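You operate a simulated robot arm through the tools that you are given. There is no shell and no other tool.

You are at the controls of a simulated robot arm. One attempt, no reset.

## Task
Put both foam blocks in the packed sink, close the carton and tape the seam.
Fine: both flaps flat; the strip on the table, pressed on along the seam. Set down upright: foam block.
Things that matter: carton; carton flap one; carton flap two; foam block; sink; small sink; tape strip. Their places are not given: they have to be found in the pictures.

Only the result counts: the job must be done as asked and must still hold three seconds after the hand-in. Knocking over, shifting, dropping, spilling or breaking anything else fails it.

## Robot
A 6-joint arm with a three-finger gripper, fixed in place. Base frame: the origin is on the floor under the middle of its stand, x ahead of it, y to its left, z up; the work surface is at about z = 780. Units: mm, degrees, N and s.
It reaches about 1213 mm from its shoulder. Its first joint turns from -166.0 to 166.0 degrees. Payload 4.89 kg.
The tool frame sits at the grasp point between the pads (the TCP): z along the fingers, y along the line on which they close. The tips reach 30 mm beyond it. The gripper opens to 164 mm; its body begins 125 mm behind the TCP.
Orientation is that of the tool frame in the base frame, as a unit quaternion [w, x, y, z]. With the fingers straight down and closing along the base's y, the tool's x points along the base's -x, its y along +y and its z along -z.

## Interface
- The arm moves only by the tool nudge_tool. Its argument "moves" is one flat list of numbers, 7 for each row, row after row: the opening in per cent of the stroke, from 0 (shut) to 100 (fully open), then the shift along the tool's x, y, z in mm, then the turn, a rotation vector about the tool's x, y, z in rad. In form: [hand, dx, dy, dz, rx, ry, rz, hand, dx, dy, dz, rx, ry, rz, ...]. A call has 1 to 20 rows; each row is the pose to reach, as a shift and turn from the pose commanded when the call began, along the tool's axes at that moment. Each row takes 0.2 s and may step no farther than 50 mm and 8.6 degrees from the row before; otherwise, or with a gripper value out of range, the whole call is refused. Where a pose cannot be reached the arm comes as near as it can. A force on the tool above 40 N (or 10 N above the force at the start of the call, whichever is more), or a blocked arm, ends the call early, and 0.2 s more pass. Each finger travels about 108 mm/s and halts on what it meets, pressing with about 38 N; the grip force reading is that of the motor and also rises with nothing between the fingers. The clock runs only during rows and for 0.2 s after the last one: add rows that repeat a pose to give the fingers time. It gives the time, the measured TCP pose, the force on the tool (base axes), the opening and the grip force at its end, in the units of the frame above (readings bear some noise), with the torque about the TCP (base axes, N m) and any sound that the robot's microphone picked up, and new pictures: "show" is both (left out), scene, wrist or none.
- Cameras (640 x 400 px; columns grow to the right, rows downward): "scene" is fixed at [52.1, 501.9, 1557.4]; the picture's right is [-0.98, -0.22, 0.00], its down [-0.10, 0.46, -0.88] and it looks along [0.19, -0.86, -0.47] (base axes); focal length 338 px, centre (320, 200). "wrist" rides on the gripper at [76, -2, -152] in the tool frame; the picture's right is [0.02, 1.00, 0.00], its down [-0.88, 0.02, -0.47] and it looks along [-0.47, 0.01, 0.88] (tool axes); focal length 247 px, centre (320, 200).
- move_column(by): moves the trunk up (or, below 0, down) by that many mm; the arm rides with it, the base frame stays. It gives what a move gives, with no picture.
- pixel_to_xyz(camera, pixels): for up to 12 pixels [column, row] of the newest picture of that camera ("zoom" is the newest enlarged one), the place [x, y, z] in the base frame of the surface seen there, good to about 2 mm. The clock stands still meanwhile.
- inspect(camera, box): a new picture of the part [left, top, right, bottom] of that camera's present view, enlarged. The clock stands still meanwhile.
- hand_in(): hands the job in; it is judged then, once.

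Open the gripper and draw the arm clear of the work before you hand the job in, unless the task says otherwise.

The tools are called after ">>>" by a JSON object that holds its "op" and its "data". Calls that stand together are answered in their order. nudge_tool: Moves the arm, as the interface text tells. Its arguments: {"type":"object","properties":{"moves":{"type":"array"},"show":{"type":"string","enum":["both","scene","wrist","none"]}},"required":["moves"]} The other tools are called the same way: move_column (by) moves the trunk up or down; pixel_to_xyz (camera, pixels) gives the place of the surface under pixels of a picture; inspect (camera, box) takes an enlarged picture of a part of a camera's view; hand_in () hands the job in.

At the start:

```text
time_s: 0.0
position: [566.3, -457.5, 1164.6]
tcp_rot: [-0.001, -0.001, 1.0, -0.001]
contact_force: [1.0, 0.7, 0.5]
ft_torque: [0.02, 0.01, 0.0]
width: 163.7
finger_force: 0.0
trunk travel left (down, up): [-125.0, 265.0]
```

scene: 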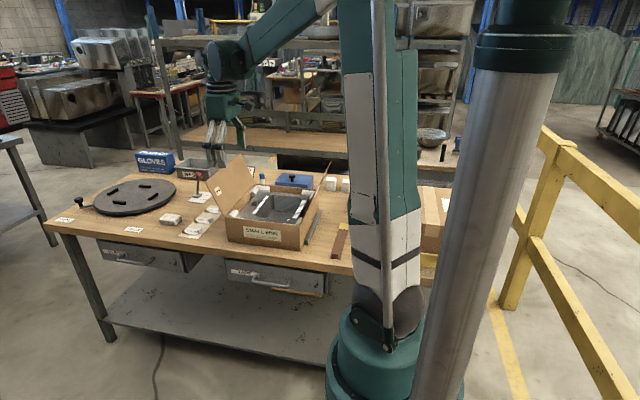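
wrist: 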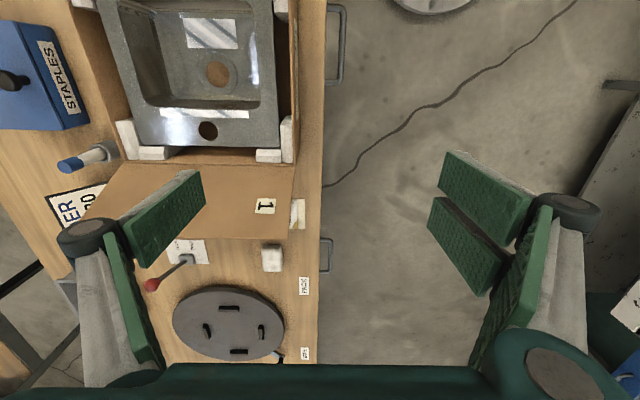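

The scene shows the carton around pixel (270,210) with two open flaps, and small white items near (170,218), (330,183) and (345,184). I enlarge the views to find the foam blocks, flaps and tape strip.

>>> {"op": "inspect", "data": {"camera": "scene", "box": [200, 140, 360, 260]}}

>>> {"op": "inspect", "data": {"camera": "scene", "box": [40, 140, 220, 260]}}

>>> {"op": "inspect", "data": {"camera": "wrist", "box": [0, 0, 340, 200]}}

>>> {"op": "inspect", "data": {"camera": "wrist", "box": [80, 160, 360, 380]}}

```text
3.33 times, centred on (280, 200) of scene
```

zoom: 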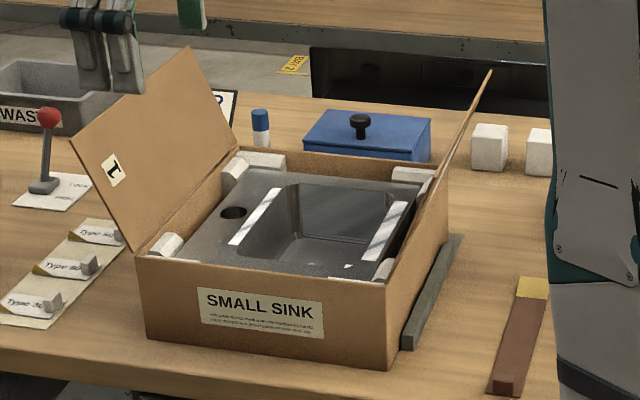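

```text
3.33 times, centred on (130, 200) of scene
```

zoom: 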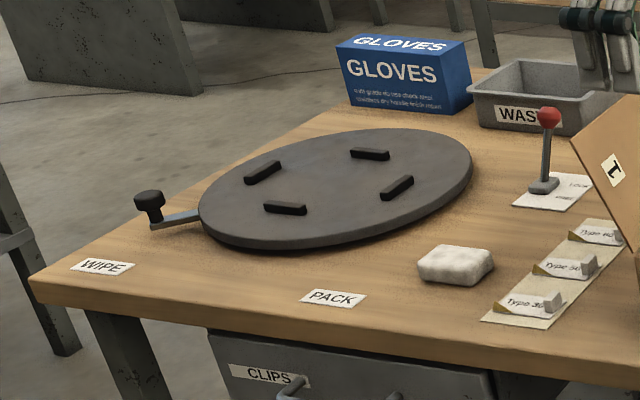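

```text
1.88 times, centred on (170, 100) of wrist
```

zoom: 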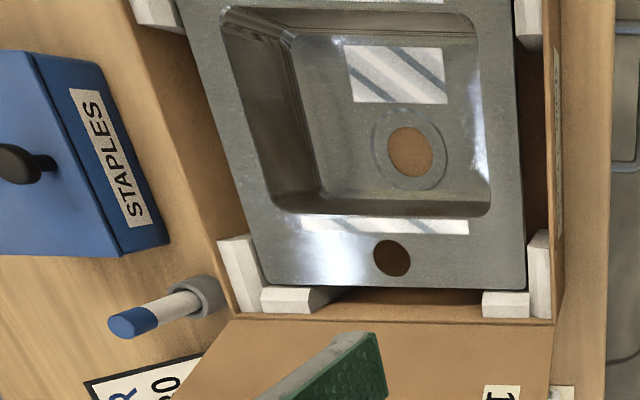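

```text
1.82 times, centred on (220, 270) of wrist
```

zoom: 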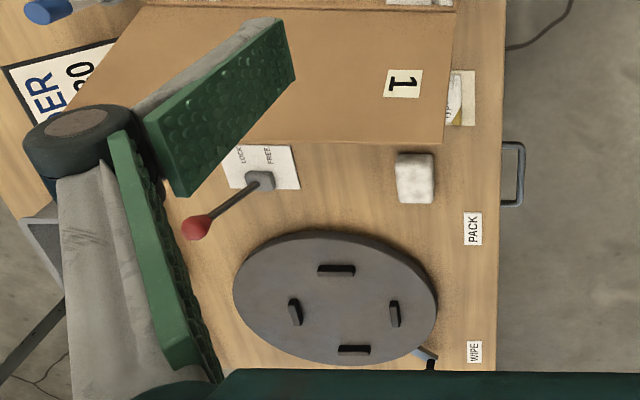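

I take surface places of the carton, flaps, white blocks and the strips in the scene picture before moving.

>>> {"op": "pixel_to_xyz", "data": {"camera": "scene", "pixels": [[331, 184], [345, 185], [342, 240], [342, 228], [314, 228], [172, 218], [228, 222], [298, 232], [310, 187], [262, 180], [247, 155], [322, 163]]}}

>>> {"op": "inspect", "data": {"camera": "scene", "box": [230, 155, 330, 250]}}

>>> {"op": "inspect", "data": {"camera": "scene", "box": [300, 160, 370, 270]}}

```text
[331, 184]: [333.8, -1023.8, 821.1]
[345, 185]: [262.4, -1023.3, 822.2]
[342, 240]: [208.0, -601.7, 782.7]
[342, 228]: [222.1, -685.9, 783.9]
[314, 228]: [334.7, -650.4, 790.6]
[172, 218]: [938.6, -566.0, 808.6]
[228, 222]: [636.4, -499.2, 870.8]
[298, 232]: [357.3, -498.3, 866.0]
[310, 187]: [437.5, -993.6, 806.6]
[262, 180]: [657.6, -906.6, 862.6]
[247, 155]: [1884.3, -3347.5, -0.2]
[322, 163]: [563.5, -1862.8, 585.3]
```

```text
4.21 times, centred on (280, 202) of scene
```

zoom: 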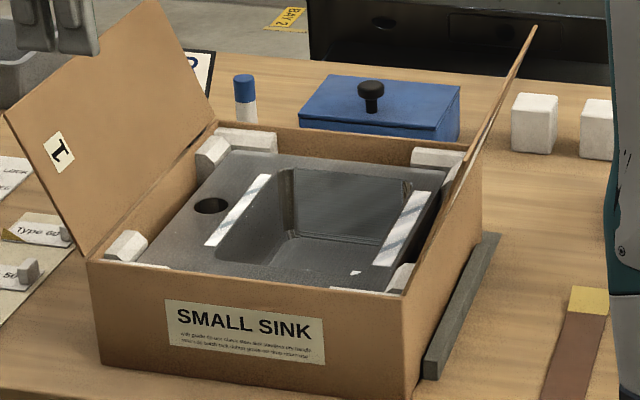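

```text
3.64 times, centred on (335, 215) of scene
```

zoom: 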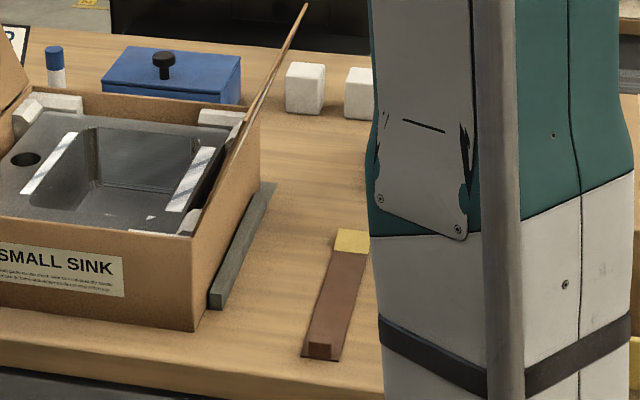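

The white blocks are at about (334,-1024) and (262,-1023), the brown strip at about (208,-600), and the carton spans x≈357–636. I move the hand over the carton at the same height to look straight down.

>>> {"op": "nudge_tool", "data": {"moves": [100, 23, -40, 0, 0, 0, 0, 100, 46, -80, 0, 0, 0, 0, 100, 69, -121, 0, 0, 0, 0, 100, 92, -162, 0, 0, 0, 0, 100, 115, -203, 0, 0, 0, 0, 100, 136, -243, 0, 0, 0, 0], "show": "both"}}

```text
time_s: 1.4
position: [428.8, -699.3, 1165.2]
tcp_rot: [0.0, -0.001, 1.0, 0.0]
contact_force: [0.5, 2.3, 1.3]
ft_torque: [-0.28, 0.1, -0.03]
width: 164.0
finger_force: 0.0
trunk travel left (down, up): [-125.0, 265.0]
```

scene: 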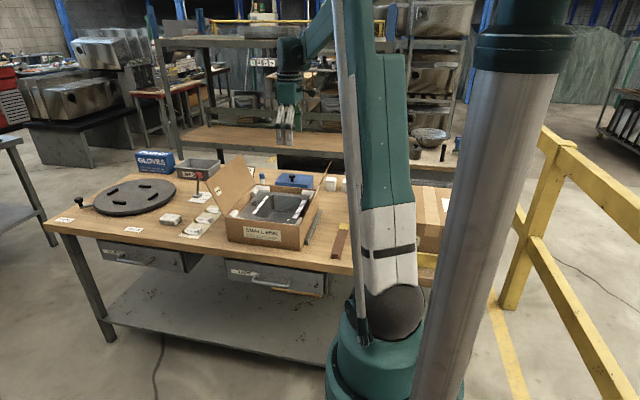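
wrist: 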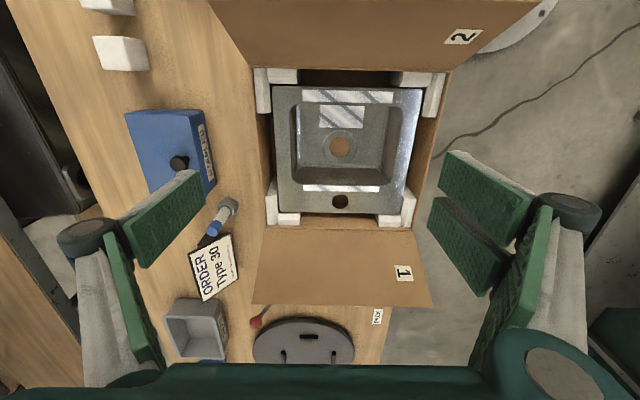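

The wrist view shows the sink in the carton, flaps "1" and "2" open, and an order card "Type 30" near (210,265). I enlarge it all.

>>> {"op": "inspect", "data": {"camera": "wrist", "box": [200, 0, 500, 190]}}

>>> {"op": "inspect", "data": {"camera": "wrist", "box": [160, 180, 450, 365]}}

>>> {"op": "inspect", "data": {"camera": "wrist", "box": [0, 0, 260, 165]}}

>>> {"op": "pixel_to_xyz", "data": {"camera": "wrist", "pixels": [[265, 228], [412, 231], [252, 302], [430, 305], [440, 76], [258, 76], [222, 60], [455, 65], [225, 5], [535, 3], [340, 148], [340, 201]]}}

>>> {"op": "pixel_to_xyz", "data": {"camera": "wrist", "pixels": [[275, 90], [420, 92], [282, 210], [405, 212], [300, 160], [380, 160], [300, 120], [390, 120], [95, 40], [140, 38], [105, 70], [148, 70]]}}

```text
2.11 times, centred on (350, 95) of wrist
```

zoom: 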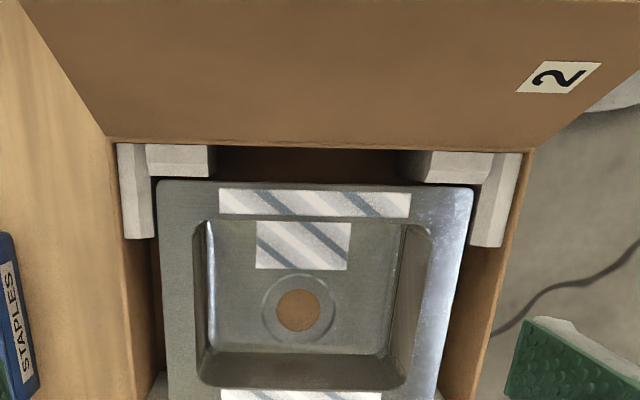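

```text
2.16 times, centred on (305, 272) of wrist
```

zoom: 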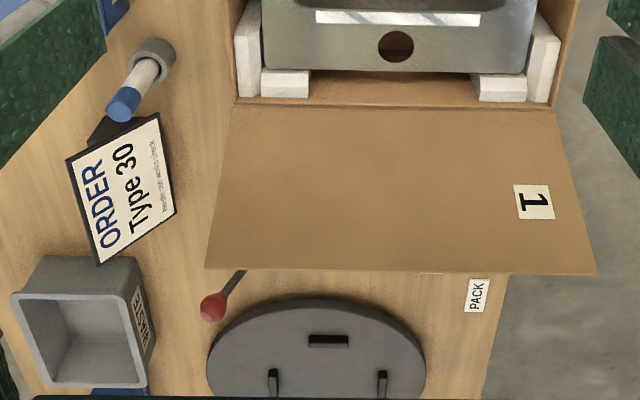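

```text
2.42 times, centred on (130, 82) of wrist
```

zoom: 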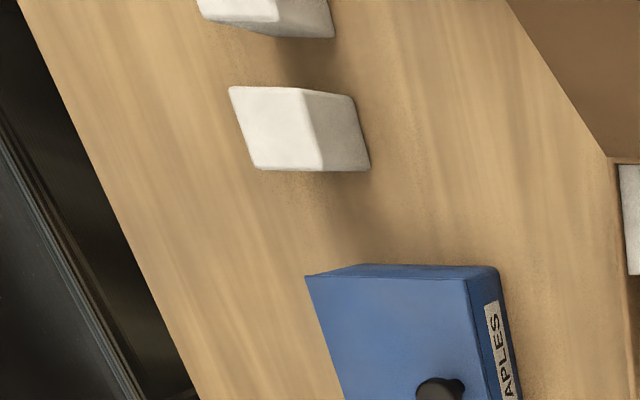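

```text
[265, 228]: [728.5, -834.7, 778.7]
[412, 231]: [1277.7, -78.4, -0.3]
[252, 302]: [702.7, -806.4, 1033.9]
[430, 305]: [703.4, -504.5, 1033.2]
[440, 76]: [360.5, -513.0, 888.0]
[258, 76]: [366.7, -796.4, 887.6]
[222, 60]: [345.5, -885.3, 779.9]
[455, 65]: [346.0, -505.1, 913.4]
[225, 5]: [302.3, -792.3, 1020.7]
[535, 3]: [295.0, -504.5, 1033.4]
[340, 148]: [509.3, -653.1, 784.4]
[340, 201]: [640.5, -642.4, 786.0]
```

```text
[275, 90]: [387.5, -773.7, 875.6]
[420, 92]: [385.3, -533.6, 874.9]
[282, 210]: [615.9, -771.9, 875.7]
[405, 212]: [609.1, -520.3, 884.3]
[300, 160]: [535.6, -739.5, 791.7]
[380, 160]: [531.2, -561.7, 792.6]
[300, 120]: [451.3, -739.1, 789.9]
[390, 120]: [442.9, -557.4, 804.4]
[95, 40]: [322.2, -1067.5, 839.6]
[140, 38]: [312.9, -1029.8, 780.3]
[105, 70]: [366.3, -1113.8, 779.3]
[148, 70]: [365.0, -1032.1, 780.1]
```

Carton flaps hinge near x≈350 and x≈648 at z≈888, spanning y −806..−504; the bowl floor is z≈790 and rim 875. I now move toward the white blocks at (334,-1024) and (262,-1023) for a closer look, staying high above flap two.

>>> {"op": "nudge_tool", "data": {"moves": [100, 32, -36, 0, 0, 0, 0, 100, 65, -72, 0, 0, 0, 0, 100, 98, -108, 0, 0, 0, 0, 100, 131, -144, 0, 0, 0, 0, 100, 164, -180, 0, 0, 0, 0, 100, 197, -216, 0, 0, 0, 0, 100, 229, -251, 0, 0, 0, 0], "show": "both"}}

```text
time_s: 3.0
position: [203.1, -952.4, 1163.5]
tcp_rot: [0.0, -0.001, 1.0, 0.0]
contact_force: [1.1, 0.6, 1.7]
ft_torque: [-0.23, 0.22, -0.04]
width: 163.9
finger_force: 0.0
trunk travel left (down, up): [-125.0, 265.0]
```

scene: 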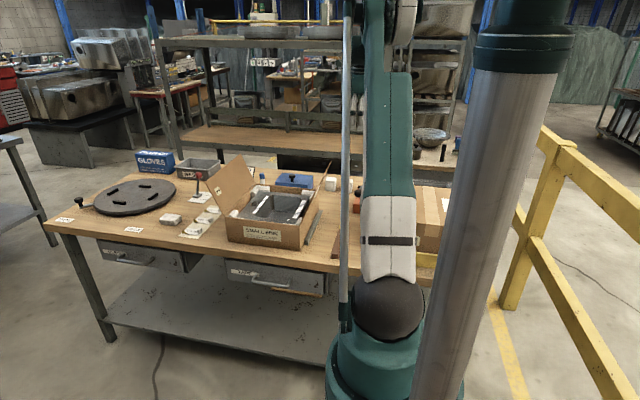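
wrist: 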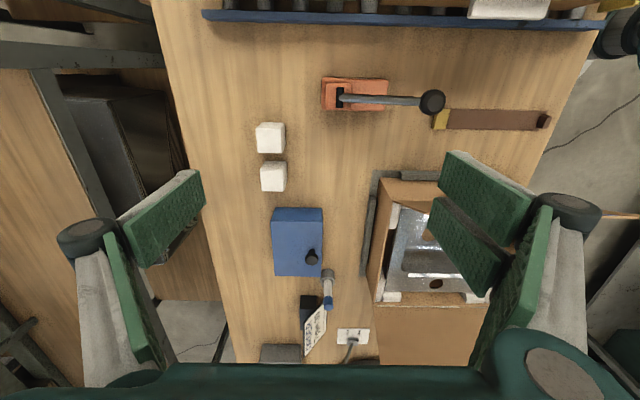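

Now visible: two white blocks near (270,137) and (272,177), an orange-based lever at (355,95), and the brown strip with yellow tab at (490,120). I enlarge these and measure.

>>> {"op": "inspect", "data": {"camera": "wrist", "box": [220, 100, 340, 210]}}

>>> {"op": "inspect", "data": {"camera": "wrist", "box": [300, 60, 580, 200]}}

>>> {"op": "pixel_to_xyz", "data": {"camera": "wrist", "pixels": [[258, 126], [282, 124], [258, 152], [283, 151], [286, 135], [262, 169], [284, 163], [262, 190], [285, 190], [270, 137], [272, 177], [266, 200]]}}

>>> {"op": "pixel_to_xyz", "data": {"camera": "wrist", "pixels": [[437, 111], [450, 110], [434, 129], [448, 129], [500, 112], [500, 129], [546, 113], [540, 127], [549, 121], [430, 101], [370, 97], [325, 85]]}}

```text
3.64 times, centred on (280, 155) of wrist
```

zoom: 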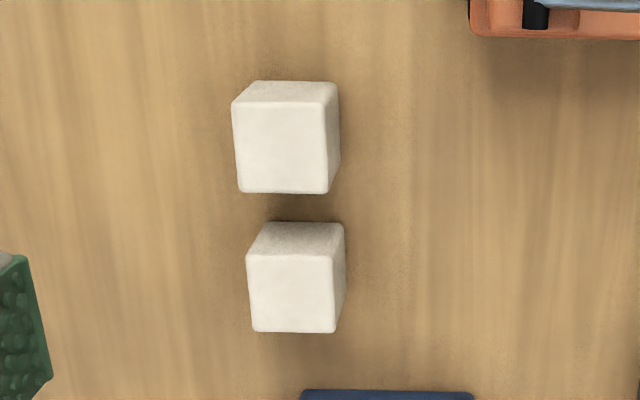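

```text
2.29 times, centred on (440, 130) of wrist
```

zoom: 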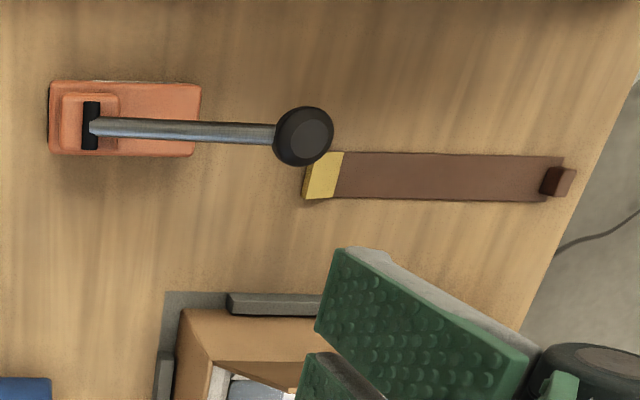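

```text
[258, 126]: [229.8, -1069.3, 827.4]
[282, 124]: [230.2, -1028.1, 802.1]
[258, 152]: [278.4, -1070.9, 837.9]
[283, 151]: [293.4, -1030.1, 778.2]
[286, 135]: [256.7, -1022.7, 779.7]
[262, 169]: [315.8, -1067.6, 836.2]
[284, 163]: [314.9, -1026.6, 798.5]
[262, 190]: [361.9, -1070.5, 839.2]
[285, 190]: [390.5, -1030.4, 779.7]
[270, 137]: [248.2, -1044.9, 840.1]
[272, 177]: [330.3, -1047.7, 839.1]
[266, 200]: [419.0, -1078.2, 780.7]
```

```text
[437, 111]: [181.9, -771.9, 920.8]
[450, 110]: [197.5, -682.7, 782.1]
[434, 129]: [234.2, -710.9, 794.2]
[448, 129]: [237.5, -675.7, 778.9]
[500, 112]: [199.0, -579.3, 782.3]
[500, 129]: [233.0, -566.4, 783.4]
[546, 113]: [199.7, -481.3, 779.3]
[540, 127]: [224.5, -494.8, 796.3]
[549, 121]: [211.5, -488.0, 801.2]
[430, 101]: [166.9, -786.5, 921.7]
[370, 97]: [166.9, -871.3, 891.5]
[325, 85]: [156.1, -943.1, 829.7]
```

The blocks stand about 48x44x60 mm with tops at z≈840, centred near (254,-1048) and (338,-1048). I measure the fingers' geometry in the wrist view with pixels on the pads.

>>> {"op": "pixel_to_xyz", "data": {"camera": "wrist", "pixels": [[194, 174], [203, 200], [145, 264], [123, 222], [446, 156], [533, 195], [520, 238], [441, 180], [432, 202], [500, 260], [488, 292], [432, 222]]}}

>>> {"op": "inspect", "data": {"camera": "wrist", "box": [40, 140, 240, 380]}}

>>> {"op": "inspect", "data": {"camera": "wrist", "box": [410, 140, 610, 380]}}

```text
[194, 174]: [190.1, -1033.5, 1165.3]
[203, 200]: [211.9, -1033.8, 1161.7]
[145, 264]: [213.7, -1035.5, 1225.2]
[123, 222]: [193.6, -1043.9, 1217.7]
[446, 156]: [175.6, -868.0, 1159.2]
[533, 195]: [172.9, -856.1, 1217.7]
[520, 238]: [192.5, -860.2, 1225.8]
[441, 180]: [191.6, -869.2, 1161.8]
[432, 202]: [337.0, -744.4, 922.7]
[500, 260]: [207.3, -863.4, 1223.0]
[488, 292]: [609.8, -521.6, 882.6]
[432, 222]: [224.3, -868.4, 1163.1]
```

```text
1.67 times, centred on (140, 260) of wrist
```

zoom: 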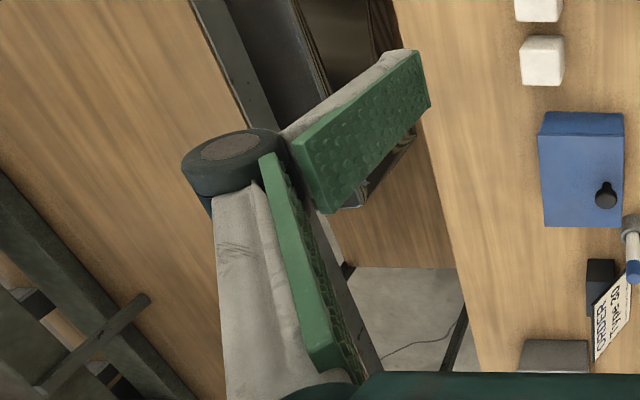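

```text
1.67 times, centred on (510, 260) of wrist
```

zoom: 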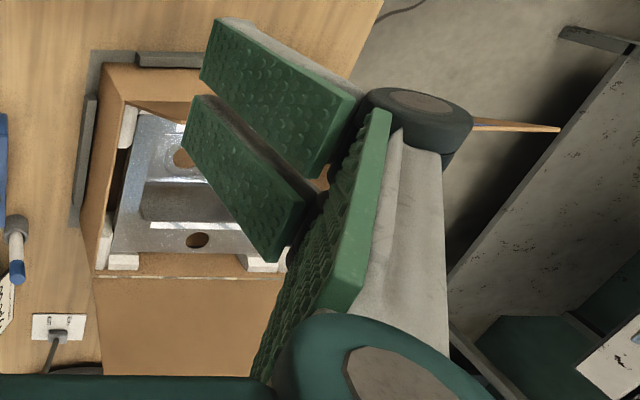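

The open fingers' tips sit near TCP height (z≈1162) with pads ±26 mm wide in x. I close to about 60 mm to see how the tips move when narrower.

>>> {"op": "nudge_tool", "data": {"moves": [37, 0, 0, 0, 0, 0, 0, 37, 0, 0, 0, 0, 0, 0, 37, 0, 0, 0, 0, 0, 0, 37, 0, 0, 0, 0, 0, 0], "show": "wrist"}}

```text
time_s: 4.0
position: [202.2, -952.0, 1163.6]
tcp_rot: [0.0, 0.0, 1.0, 0.0]
contact_force: [0.8, 0.0, 0.8]
ft_torque: [-0.02, 0.02, -0.01]
width: 60.6
finger_force: 0.1
trunk travel left (down, up): [-125.0, 265.0]
```

wrist: 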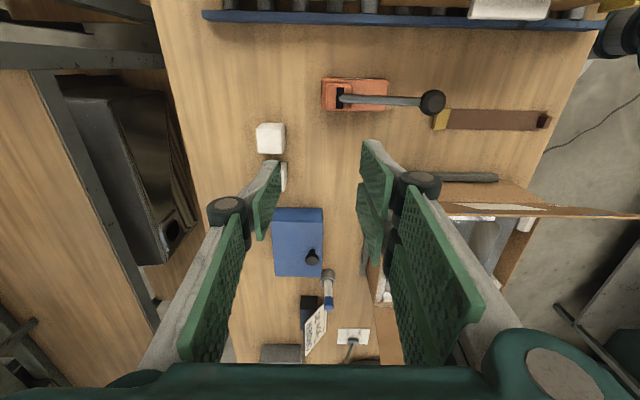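

The fingers now stand near parallel; I measure the tip points around (277,165), (258,235), (362,145), (390,195).

>>> {"op": "inspect", "data": {"camera": "wrist", "box": [190, 120, 450, 290]}}

>>> {"op": "pixel_to_xyz", "data": {"camera": "wrist", "pixels": [[280, 165], [280, 185], [258, 236], [255, 205], [363, 145], [363, 165], [390, 190], [360, 190], [364, 222], [383, 258], [245, 200], [393, 165]]}}

```text
2.35 times, centred on (320, 205) of wrist
```

zoom: 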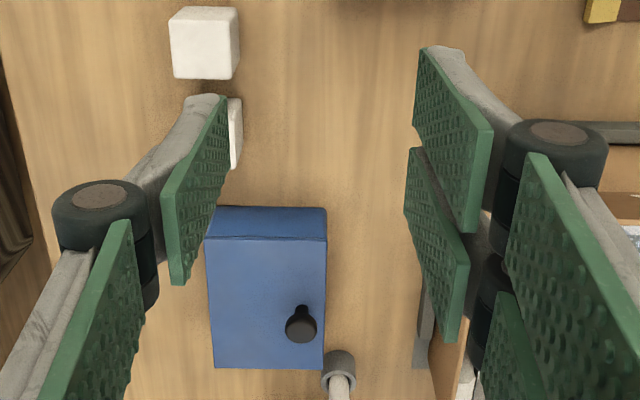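

```text
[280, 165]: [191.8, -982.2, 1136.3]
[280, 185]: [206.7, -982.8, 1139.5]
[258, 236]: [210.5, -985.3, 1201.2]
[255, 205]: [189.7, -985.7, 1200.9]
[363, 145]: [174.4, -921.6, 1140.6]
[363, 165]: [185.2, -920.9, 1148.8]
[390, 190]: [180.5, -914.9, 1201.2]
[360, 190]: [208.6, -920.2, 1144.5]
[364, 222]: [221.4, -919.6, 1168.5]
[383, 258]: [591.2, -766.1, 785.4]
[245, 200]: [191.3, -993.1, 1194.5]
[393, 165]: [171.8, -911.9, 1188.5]
```

With a 60 mm opening the pads are vertical and tips reach 30 mm below TCP. I check what stands behind the blocks (dark box near (100,130), shelf at (80,40)) and the table edge for clearance.

>>> {"op": "pixel_to_xyz", "data": {"camera": "wrist", "pixels": [[95, 90], [130, 180], [60, 50], [110, 20], [172, 100], [190, 165], [175, 130], [20, 30], [230, 20], [500, 8], [185, 150], [140, 60]]}}

```text
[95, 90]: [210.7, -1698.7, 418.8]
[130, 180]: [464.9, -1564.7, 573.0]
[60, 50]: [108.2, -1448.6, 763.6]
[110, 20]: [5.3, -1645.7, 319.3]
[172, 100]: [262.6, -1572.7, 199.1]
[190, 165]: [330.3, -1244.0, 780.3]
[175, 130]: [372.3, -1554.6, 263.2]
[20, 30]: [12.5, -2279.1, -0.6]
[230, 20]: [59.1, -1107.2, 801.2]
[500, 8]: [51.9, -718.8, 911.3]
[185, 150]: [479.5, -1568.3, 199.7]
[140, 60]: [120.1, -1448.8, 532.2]
```

All clear behind the blocks. I open to ~98 mm, move above block A at (254,-1048) and descend to TCP z≈900 for a check before gripping.

>>> {"op": "nudge_tool", "data": {"moves": [60, -18, -32, 0, 0, 0, 0, 60, -36, -64, 0, 0, 0, 0, 60, -52, -96, 0, 0, 0, 0, 60, -52, -96, 45, 0, 0, 0, 60, -52, -96, 90, 0, 0, 0, 60, -52, -96, 135, 0, 0, 0, 60, -52, -96, 180, 0, 0, 0, 60, -52, -96, 225, 0, 0, 0, 60, -52, -96, 263, 0, 0, 0], "show": "both"}}

```text
time_s: 6.0
position: [253.0, -1046.5, 902.8]
tcp_rot: [-0.001, 0.0, 1.0, 0.001]
contact_force: [0.1, 1.2, 0.5]
ft_torque: [-0.12, -0.02, 0.03]
width: 98.1
finger_force: 0.0
trunk travel left (down, up): [-125.0, 265.0]
```

scene: 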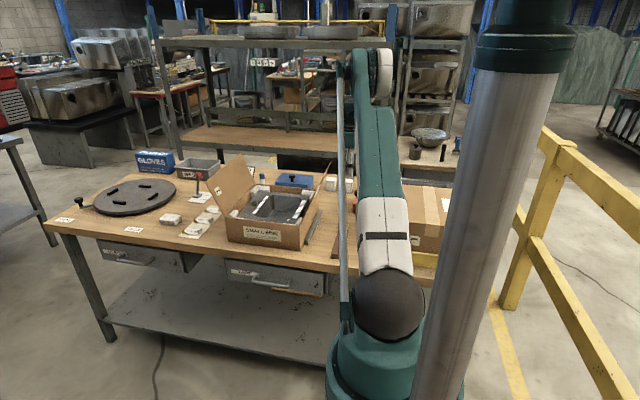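
wrist: 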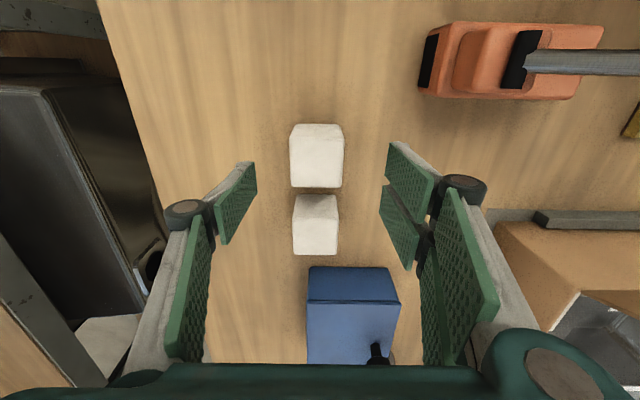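

Both blocks are seen between the fingers, block A at (317,160) and B at (315,225). I measure their edges precisely from here.

>>> {"op": "inspect", "data": {"camera": "wrist", "box": [250, 100, 390, 280]}}

>>> {"op": "pixel_to_xyz", "data": {"camera": "wrist", "pixels": [[293, 145], [341, 145], [293, 182], [340, 182], [317, 160], [317, 140], [297, 232], [336, 232], [297, 250], [335, 250], [316, 240], [316, 220]]}}

```text
2.22 times, centred on (320, 190) of wrist
```

zoom: 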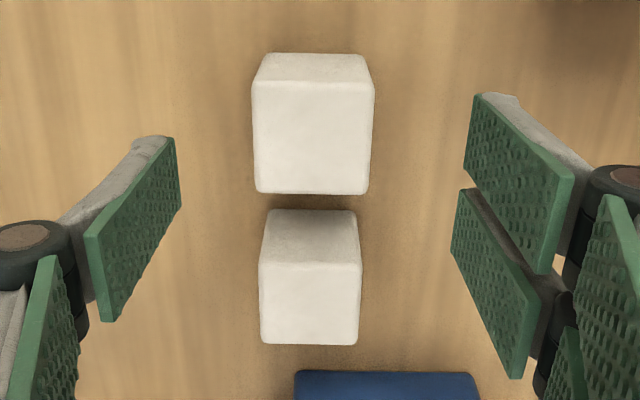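

```text
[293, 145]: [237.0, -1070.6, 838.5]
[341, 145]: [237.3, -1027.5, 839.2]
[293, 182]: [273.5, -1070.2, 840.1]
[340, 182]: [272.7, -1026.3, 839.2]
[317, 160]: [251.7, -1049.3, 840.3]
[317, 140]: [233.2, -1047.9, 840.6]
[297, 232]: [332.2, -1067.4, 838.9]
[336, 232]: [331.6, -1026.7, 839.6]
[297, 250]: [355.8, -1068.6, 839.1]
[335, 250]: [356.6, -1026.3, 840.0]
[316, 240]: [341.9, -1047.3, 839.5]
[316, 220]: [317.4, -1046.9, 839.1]
```

Block A is 48 mm square centred at about (254,-1049). I descend to TCP z≈826 and close on it.

>>> {"op": "nudge_tool", "data": {"moves": [60, -1, -2, 40, 0, 0, 0, 60, -1, -2, 77, 0, 0, 0, 60, -1, -2, 77, 0, 0, 0, 22, -1, -2, 77, 0, 0, 0, 22, -1, -2, 77, 0, 0, 0, 22, -1, -2, 77, 0, 0, 0, 22, -1, -2, 77, 0, 0, 0], "show": "wrist"}}

```text
time_s: 7.6
position: [255.0, -1049.6, 826.1]
tcp_rot: [0.0, 0.001, 1.0, -0.001]
contact_force: [-0.3, 0.0, 0.3]
ft_torque: [0.01, 0.03, -0.01]
width: 48.7
finger_force: 38.1
trunk travel left (down, up): [-125.0, 265.0]
```

wrist: 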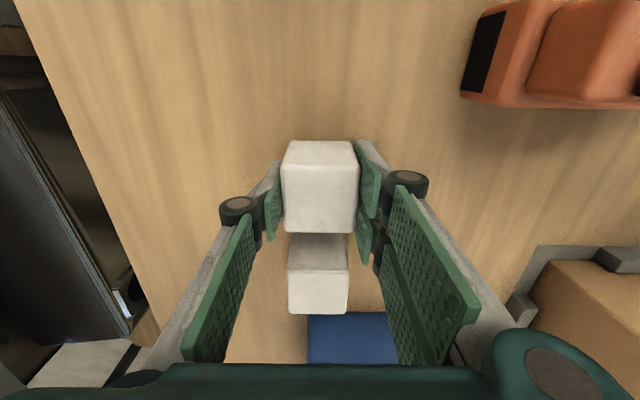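

The block is held at 48.7 mm with 38 N. I lift it straight up to TCP z≈1163.

>>> {"op": "nudge_tool", "data": {"moves": [22, 0, 0, -20, 0, 0, 0, 22, 0, 0, -62, 0, 0, 0, 22, 0, 0, -108, 0, 0, 0, 22, 0, 0, -154, 0, 0, 0, 22, 0, 0, -200, 0, 0, 0, 22, 0, 0, -246, 0, 0, 0, 22, 0, 0, -292, 0, 0, 0, 22, 0, 0, -337, 0, 0, 0], "show": "wrist"}}

```text
time_s: 9.4
position: [253.2, -1049.6, 1162.2]
tcp_rot: [0.0, 0.0, 1.0, 0.0]
contact_force: [-0.2, -1.1, -2.1]
ft_torque: [0.15, 0.05, -0.08]
width: 48.8
finger_force: 37.4
trunk travel left (down, up): [-125.0, 265.0]
```

wrist: 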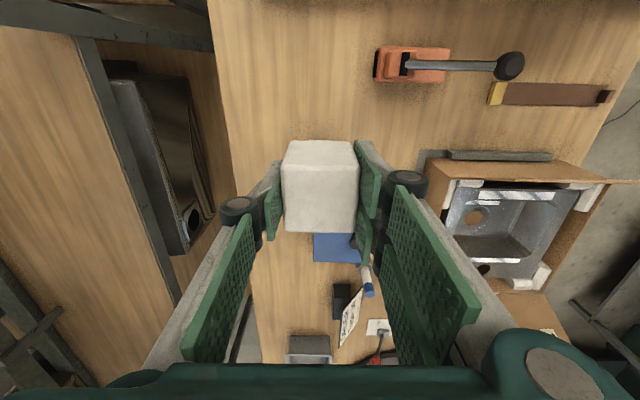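

Block A stays firmly held. I carry it above the bowl toward (480,-700) at the same height while turning the hand 90° about its axis so the fingers close along base x.

>>> {"op": "nudge_tool", "data": {"moves": [22, -20.6, 31.8, 0, 0, 0, 0.1428, 22, -41.3, 63.6, 0, 0, 0, 0.2856, 22, -61.9, 95.5, 0, 0, 0, 0.4284, 22, -82.5, 127.3, 0, 0, 0, 0.5712, 22, -103.2, 159.1, 0, 0, 0, 0.714, 22, -123.8, 190.9, 0, 0, 0, 0.8568, 22, -144.5, 222.7, 0, 0, 0, 0.9996, 22, -165.1, 254.5, 0, 0, 0, 1.1424, 22, -185.7, 286.4, 0, 0, 0, 1.2852, 22, -206.4, 318.2, 0, 0, 0, 1.428, 22, -227, 350, 0, 0, 0, 1.5708, 22, -227, 350, 0, 0, 0, 1.5708], "show": "both"}}

```text
time_s: 12.0
position: [480.3, -697.7, 1161.9]
tcp_rot: [0.0, 0.707, 0.707, 0.0]
contact_force: [0.3, 0.1, 0.0]
ft_torque: [0.0, -0.02, 0.01]
width: 48.5
finger_force: 37.5
trunk travel left (down, up): [-125.0, 265.0]
```

scene: 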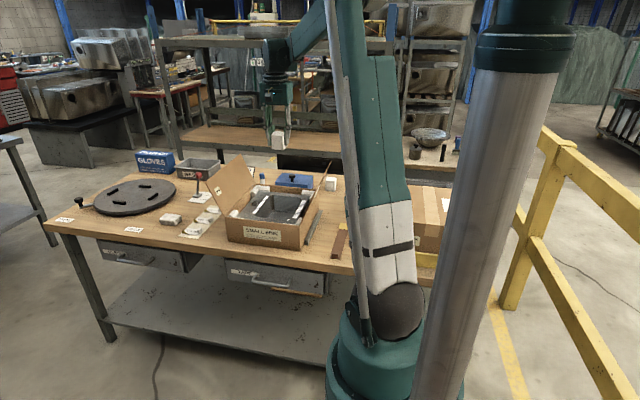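
wrist: 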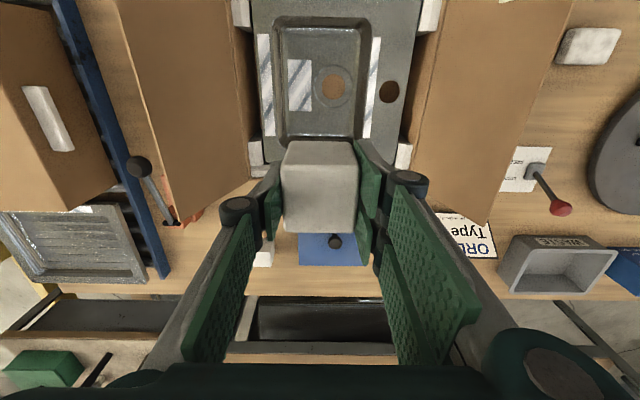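

The hand is turned; the bowl spans about (275..372, 18..140) in the wrist view. I measure the bowl's rim, floor and walls.

>>> {"op": "inspect", "data": {"camera": "wrist", "box": [220, 0, 440, 170]}}

>>> {"op": "pixel_to_xyz", "data": {"camera": "wrist", "pixels": [[286, 35], [360, 35], [288, 100], [355, 100], [290, 132], [350, 132], [320, 30], [320, 130], [272, 80], [372, 80], [320, 14], [333, 85]]}}

>>> {"op": "pixel_to_xyz", "data": {"camera": "wrist", "pixels": [[276, 60], [280, 60], [284, 60], [288, 60], [355, 60], [360, 60], [364, 60], [368, 60], [320, 20], [320, 24], [320, 135], [310, 140]]}}

```text
2.35 times, centred on (330, 85) of wrist
```

zoom: 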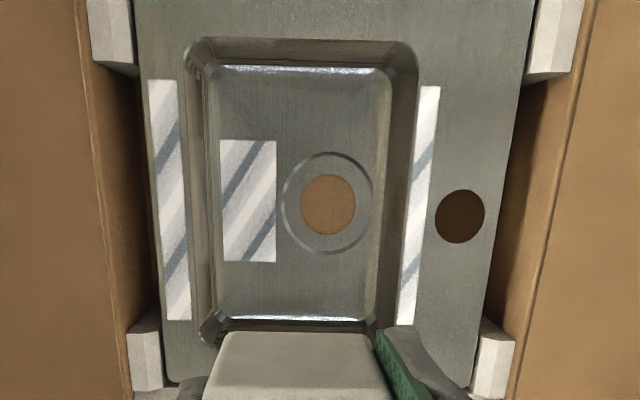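

```text
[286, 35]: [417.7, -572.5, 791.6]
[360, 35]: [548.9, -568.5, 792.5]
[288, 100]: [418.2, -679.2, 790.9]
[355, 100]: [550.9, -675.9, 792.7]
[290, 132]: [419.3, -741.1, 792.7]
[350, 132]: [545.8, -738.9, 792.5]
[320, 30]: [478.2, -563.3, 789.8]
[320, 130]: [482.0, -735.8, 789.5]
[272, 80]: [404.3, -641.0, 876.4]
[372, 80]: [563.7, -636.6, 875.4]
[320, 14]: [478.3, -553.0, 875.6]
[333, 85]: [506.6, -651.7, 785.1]
```

```text
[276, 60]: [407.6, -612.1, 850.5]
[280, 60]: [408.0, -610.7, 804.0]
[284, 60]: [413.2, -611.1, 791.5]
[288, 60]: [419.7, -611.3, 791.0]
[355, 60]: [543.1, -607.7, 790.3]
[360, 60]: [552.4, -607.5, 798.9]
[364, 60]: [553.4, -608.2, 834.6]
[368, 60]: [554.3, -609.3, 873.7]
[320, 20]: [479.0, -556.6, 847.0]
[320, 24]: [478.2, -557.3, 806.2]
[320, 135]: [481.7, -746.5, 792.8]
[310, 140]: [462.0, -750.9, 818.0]
```

The bowl floor is x 413..548, y −741..−563 at z 790. I lower block A to (481,-702) with TCP z≈838 so its foot just reaches the floor.

>>> {"op": "nudge_tool", "data": {"moves": [22, -2, 0.5, 45, 0, 0, 0, 22, -4, 1, 90, 0, 0, 0, 22, -4, 1, 135, 0, 0, 0, 22, -4, 1, 180, 0, 0, 0, 22, -4, 1, 225, 0, 0, 0, 22, -4, 1, 262, 0, 0, 0, 22, -4, 1, 262, 0, 0, 0], "show": "both"}}

```text
time_s: 13.6
position: [480.2, -703.1, 900.4]
tcp_rot: [0.0, 0.707, 0.707, 0.0]
contact_force: [0.0, -0.7, 0.3]
ft_torque: [0.01, 0.03, 0.02]
width: 48.7
finger_force: 37.6
trunk travel left (down, up): [-125.0, 265.0]
```

scene: 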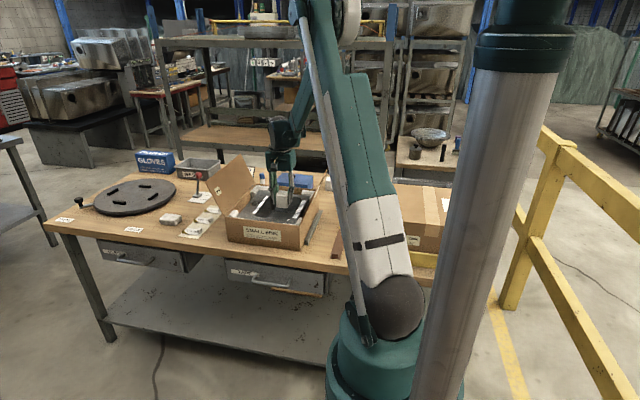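
wrist: 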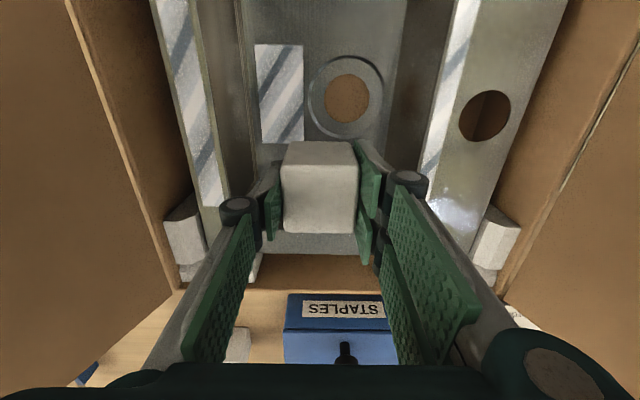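

Block A hangs correctly over the bowl floor with no contact. I lower the last 62 mm gently.

>>> {"op": "nudge_tool", "data": {"moves": [22, 0, 0, 25, 0, 0, 0, 22, 0, 0, 45, 0, 0, 0, 22, 0, 0, 56, 0, 0, 0, 22, 0, 0, 60, 0, 0, 0, 22, 0, 0, 62, 0, 0, 0], "show": "wrist"}}

```text
time_s: 14.8
position: [481.6, -704.5, 837.6]
tcp_rot: [-0.001, 0.706, 0.708, 0.001]
contact_force: [-0.6, -0.6, 0.1]
ft_torque: [0.0, 0.01, -0.01]
width: 48.5
finger_force: 38.2
trunk travel left (down, up): [-125.0, 265.0]
```

wrist: 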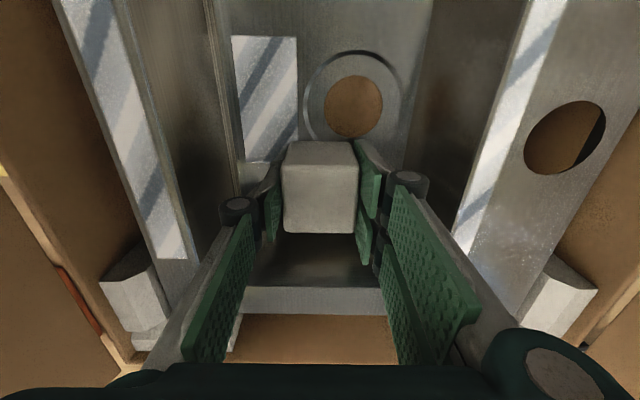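

No contact yet, the foot is within a millimetre or so of the floor. I go down 2 mm more, then open to ~69 mm to release.

>>> {"op": "nudge_tool", "data": {"moves": [22, 0, 0, 2, 0, 0, 0, 22, 0, 0, 2, 0, 0, 0, 32, 0, 0, 2, 0, 0, 0, 42, 0, 0, 2, 0, 0, 0, 42, 0, 0, 2, 0, 0, 0], "show": "wrist"}}

```text
time_s: 16.0
position: [480.7, -703.8, 835.6]
tcp_rot: [0.0, 0.707, 0.707, 0.0]
contact_force: [-0.2, -0.3, -0.6]
ft_torque: [-0.01, 0.01, 0.0]
width: 68.8
finger_force: 0.0
trunk travel left (down, up): [-125.0, 265.0]
```

wrist: 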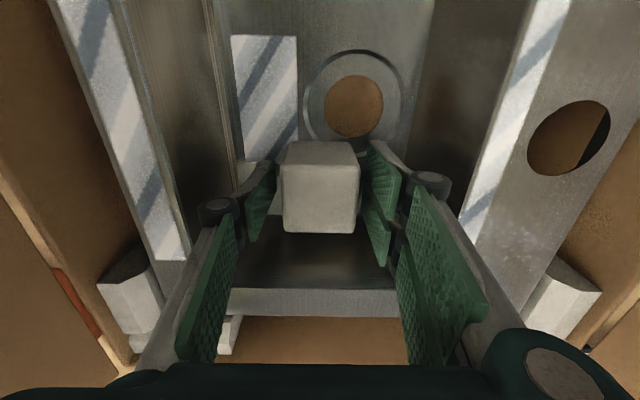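

Block A stands free on the bowl floor. I raise the hand straight up to about z 1160.

>>> {"op": "nudge_tool", "data": {"moves": [42, 0, 0, -25, 0, 0, 0, 42, 0, 0, -65, 0, 0, 0, 42, 0, 0, -110, 0, 0, 0, 42, 0, 0, -155, 0, 0, 0, 42, 0, 0, -200, 0, 0, 0, 42, 0, 0, -245, 0, 0, 0, 42, 0, 0, -290, 0, 0, 0, 42, 0, 0, -327, 0, 0, 0], "show": "wrist"}}

```text
time_s: 17.8
position: [481.5, -705.4, 1164.3]
tcp_rot: [0.0, 0.707, 0.707, 0.0]
contact_force: [-0.2, -0.4, -0.6]
ft_torque: [0.08, 0.02, 0.07]
width: 68.8
finger_force: 0.1
trunk travel left (down, up): [-125.0, 265.0]
```

wrist: 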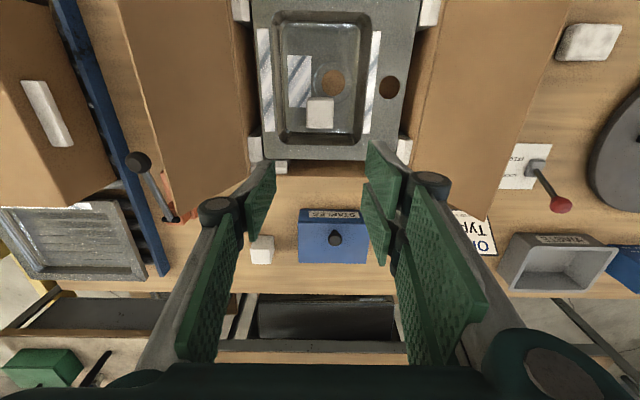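

Block A sits in the bowl. I move over block B at (338,-1048), keeping this orientation (closing along x), and descend to about z 905 to check.

>>> {"op": "nudge_tool", "data": {"moves": [48, -43, -18, 0, 0, 0, 0, 48, -86, -36, 0, 0, 0, 0, 48, -129, -54, 0, 0, 0, 0, 48, -172, -72, 0, 0, 0, 0, 48, -215, -90, 0, 0, 0, 0, 48, -258, -108, 0, 0, 0, 0, 48, -301, -126, 0, 0, 0, 0, 48, -342.6, -143.5, 0, 0, 0, 0, 48, -342.6, -143.5, 45, 0, 0, 0, 48, -342.6, -143.5, 90, 0, 0, 0, 48, -342.6, -143.5, 135, 0, 0, 0, 48, -342.6, -143.5, 180, 0, 0, 0, 48, -342.6, -143.5, 225, 0, 0, 0, 48, -342.6, -143.5, 260, 0, 0, 0], "show": "both"}}

```text
time_s: 20.8
position: [339.7, -1046.3, 901.4]
tcp_rot: [0.0, 0.707, 0.708, 0.0]
contact_force: [-0.4, -0.3, 0.7]
ft_torque: [-0.09, -0.04, 0.02]
width: 78.5
finger_force: 0.1
trunk travel left (down, up): [-125.0, 265.0]
```

scene: 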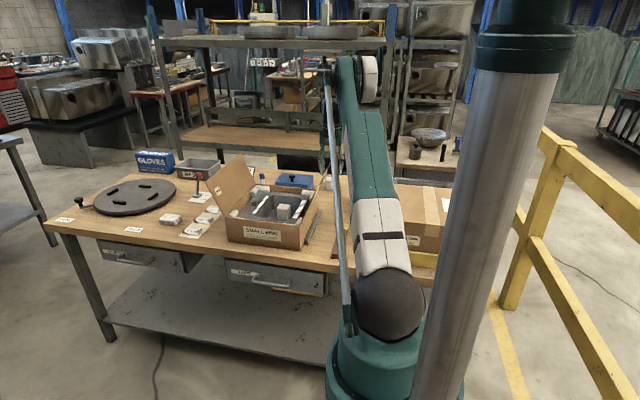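
wrist: 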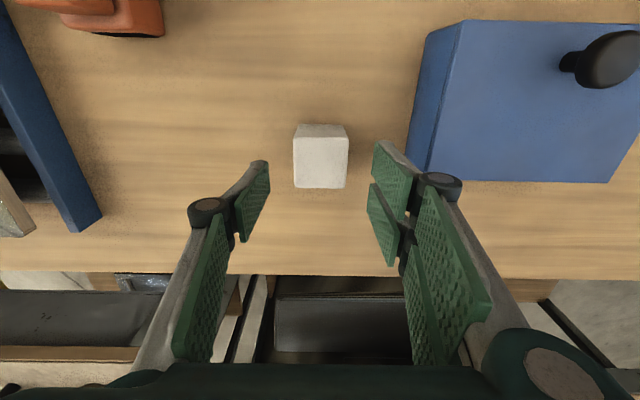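

>>> {"op": "pixel_to_xyz", "data": {"camera": "wrist", "pixels": [[296, 150], [345, 150], [320, 140], [320, 185], [320, 160], [410, 150], [428, 150], [440, 180], [404, 170], [435, 170], [460, 182], [430, 100]]}}

```text
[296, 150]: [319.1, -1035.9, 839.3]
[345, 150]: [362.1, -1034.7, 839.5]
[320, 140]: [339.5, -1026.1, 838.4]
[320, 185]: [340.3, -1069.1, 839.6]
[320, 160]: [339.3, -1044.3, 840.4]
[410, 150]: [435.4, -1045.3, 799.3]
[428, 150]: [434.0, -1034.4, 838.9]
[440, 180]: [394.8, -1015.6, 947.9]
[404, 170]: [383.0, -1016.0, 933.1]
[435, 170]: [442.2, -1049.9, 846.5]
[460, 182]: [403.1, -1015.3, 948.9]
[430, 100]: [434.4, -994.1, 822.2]
```

Block B is centred under the fingers at about (340,-1047.5), staples box edge at x≈434 is clear. I descend to z≈826 and grip.

>>> {"op": "nudge_tool", "data": {"moves": [48, -1, 0, 38, 0, 0, 0, 48, -1, 0, 75, 0, 0, 0, 48, -1, 0, 75, 0, 0, 0, 22, -1, 0, 75, 0, 0, 0, 22, -1, 0, 75, 0, 0, 0, 22, -1, 0, 75, 0, 0, 0, 22, -1, 0, 75, 0, 0, 0], "show": "wrist"}}

```text
time_s: 22.4
position: [338.5, -1047.0, 828.5]
tcp_rot: [0.0, 0.707, 0.707, 0.0]
contact_force: [-0.1, 0.6, 0.2]
ft_torque: [0.01, -0.02, -0.02]
width: 48.8
finger_force: 37.7
trunk travel left (down, up): [-125.0, 265.0]
```

wrist: 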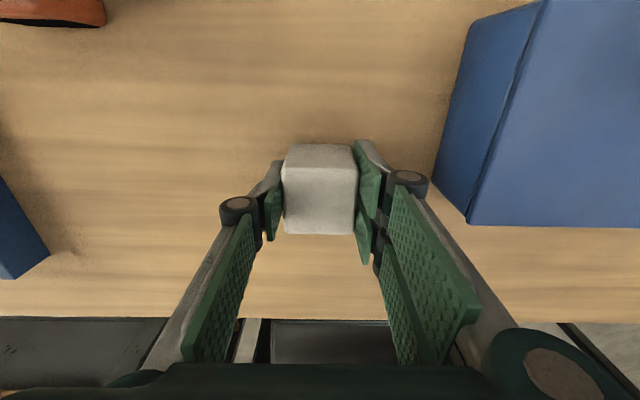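

Block B is held. I lift it 335 mm and carry it above the bowl to (481,-604).

>>> {"op": "nudge_tool", "data": {"moves": [22, 0, 0, -20, 0, 0, 0, 22, 0, 0, -62, 0, 0, 0, 22, 0, 0, -108, 0, 0, 0, 22, 0, 0, -154, 0, 0, 0, 22, 0, 0, -200, 0, 0, 0, 22, 0, 0, -246, 0, 0, 0, 22, 0, 0, -292, 0, 0, 0, 22, 0, 0, -335, 0, 0, 0, 22, 40, 13, -335, 0, 0, 0, 22, 84, 27, -335, 0, 0, 0, 22, 129, 41.5, -335, 0, 0, 0, 22, 174, 56, -335, 0, 0, 0, 22, 219, 70.5, -335, 0, 0, 0, 22, 264, 85, -335, 0, 0, 0, 22, 309, 99.5, -335, 0, 0, 0, 22, 354, 114, -335, 0, 0, 0, 22, 399, 128, -335, 0, 0, 0, 22, 443, 142.5, -335, 0, 0, 0, 22, 443, 142.5, -335, 0, 0, 0], "show": "both"}}

```text
time_s: 26.4
position: [481.7, -603.6, 1164.7]
tcp_rot: [0.001, 0.707, 0.707, 0.0]
contact_force: [-1.2, 0.7, -0.1]
ft_torque: [0.0, 0.01, 0.02]
width: 48.3
finger_force: 37.8
trunk travel left (down, up): [-125.0, 265.0]
```

scene: 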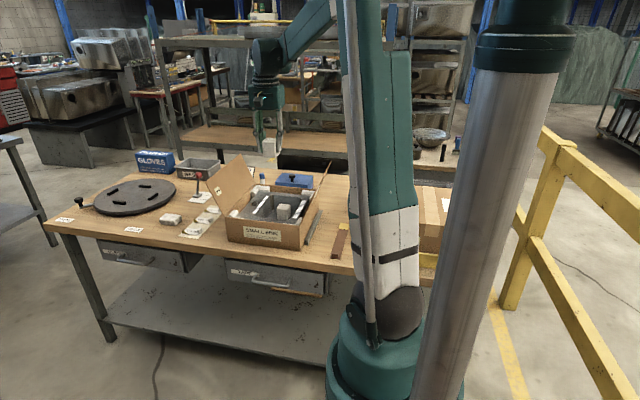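
wrist: 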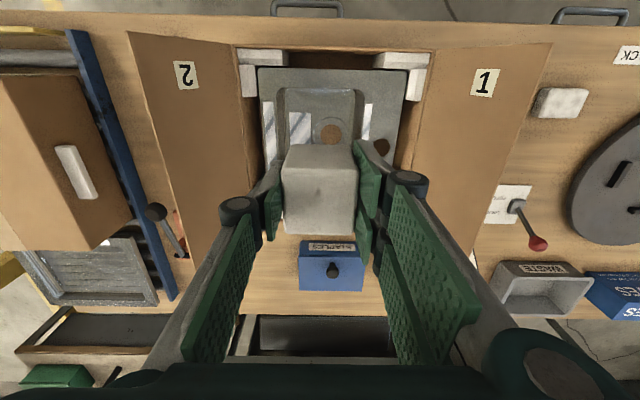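

Block B is above (481.7,-603.6). I lower to about z 900 first, then slowly to the floor.

>>> {"op": "nudge_tool", "data": {"moves": [22, 0, 0, 45, 0, 0, 0, 22, 0, 0, 90, 0, 0, 0, 22, 0, 0, 135, 0, 0, 0, 22, 0, 0, 180, 0, 0, 0, 22, 0, 0, 225, 0, 0, 0, 22, 0, 0, 262, 0, 0, 0, 22, 0, 0, 285, 0, 0, 0, 22, 0, 0, 305, 0, 0, 0, 22, 0, 0, 317, 0, 0, 0, 22, 0, 0, 322, 0, 0, 0, 22, 0, 0, 325, 0, 0, 0], "show": "both"}}

```text
time_s: 28.8
position: [480.4, -604.4, 838.2]
tcp_rot: [0.0, 0.708, 0.707, 0.001]
contact_force: [-0.1, -0.9, 8.0]
ft_torque: [-0.03, 0.07, 0.01]
width: 48.8
finger_force: 37.6
trunk travel left (down, up): [-125.0, 265.0]
```

scene: 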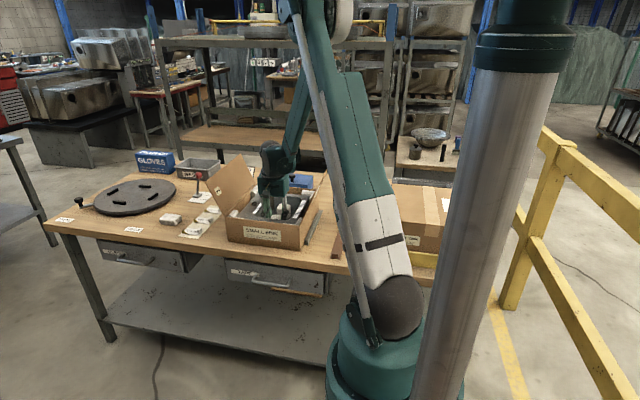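
wrist: 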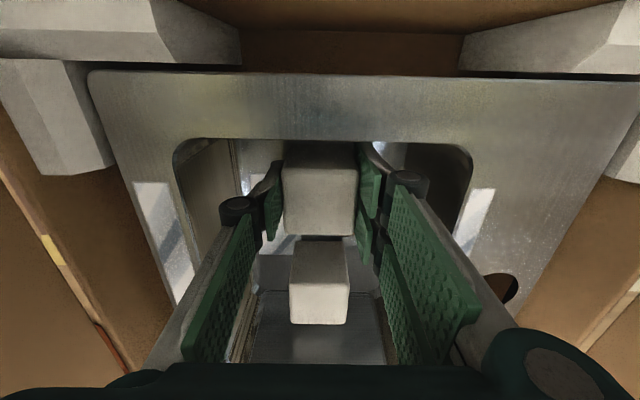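

An upward 8 N shows block B rests on the floor beside block A. I open to ~69 mm and lift straight up to z≈1160.

>>> {"op": "nudge_tool", "data": {"moves": [32, 0, 0, 0, 0, 0, 0, 42, 0, 0, 0, 0, 0, 0, 42, 0, 0, 0, 0, 0, 0, 42, 0, 0, -20, 0, 0, 0, 42, 0, 0, -60, 0, 0, 0, 42, 0, 0, -105, 0, 0, 0, 42, 0, 0, -150, 0, 0, 0, 42, 0, 0, -195, 0, 0, 0, 42, 0, 0, -240, 0, 0, 0, 42, 0, 0, -285, 0, 0, 0, 42, 0, 0, -325, 0, 0, 0], "show": "both"}}

```text
time_s: 31.2
position: [480.7, -603.2, 1164.7]
tcp_rot: [0.001, 0.708, 0.707, 0.0]
contact_force: [-0.2, -0.3, -0.6]
ft_torque: [0.12, 0.02, 0.01]
width: 68.9
finger_force: 0.0
trunk travel left (down, up): [-125.0, 265.0]
```

scene: 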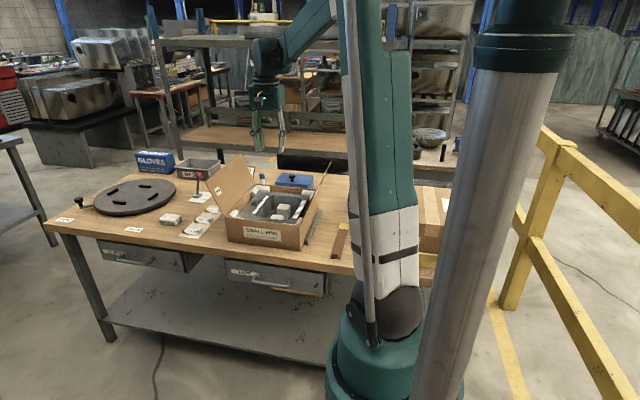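
wrist: 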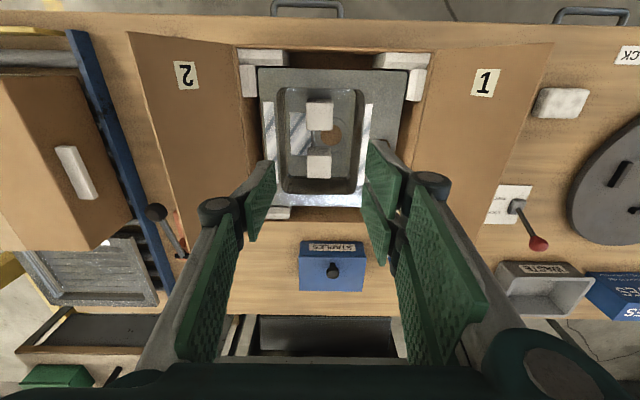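

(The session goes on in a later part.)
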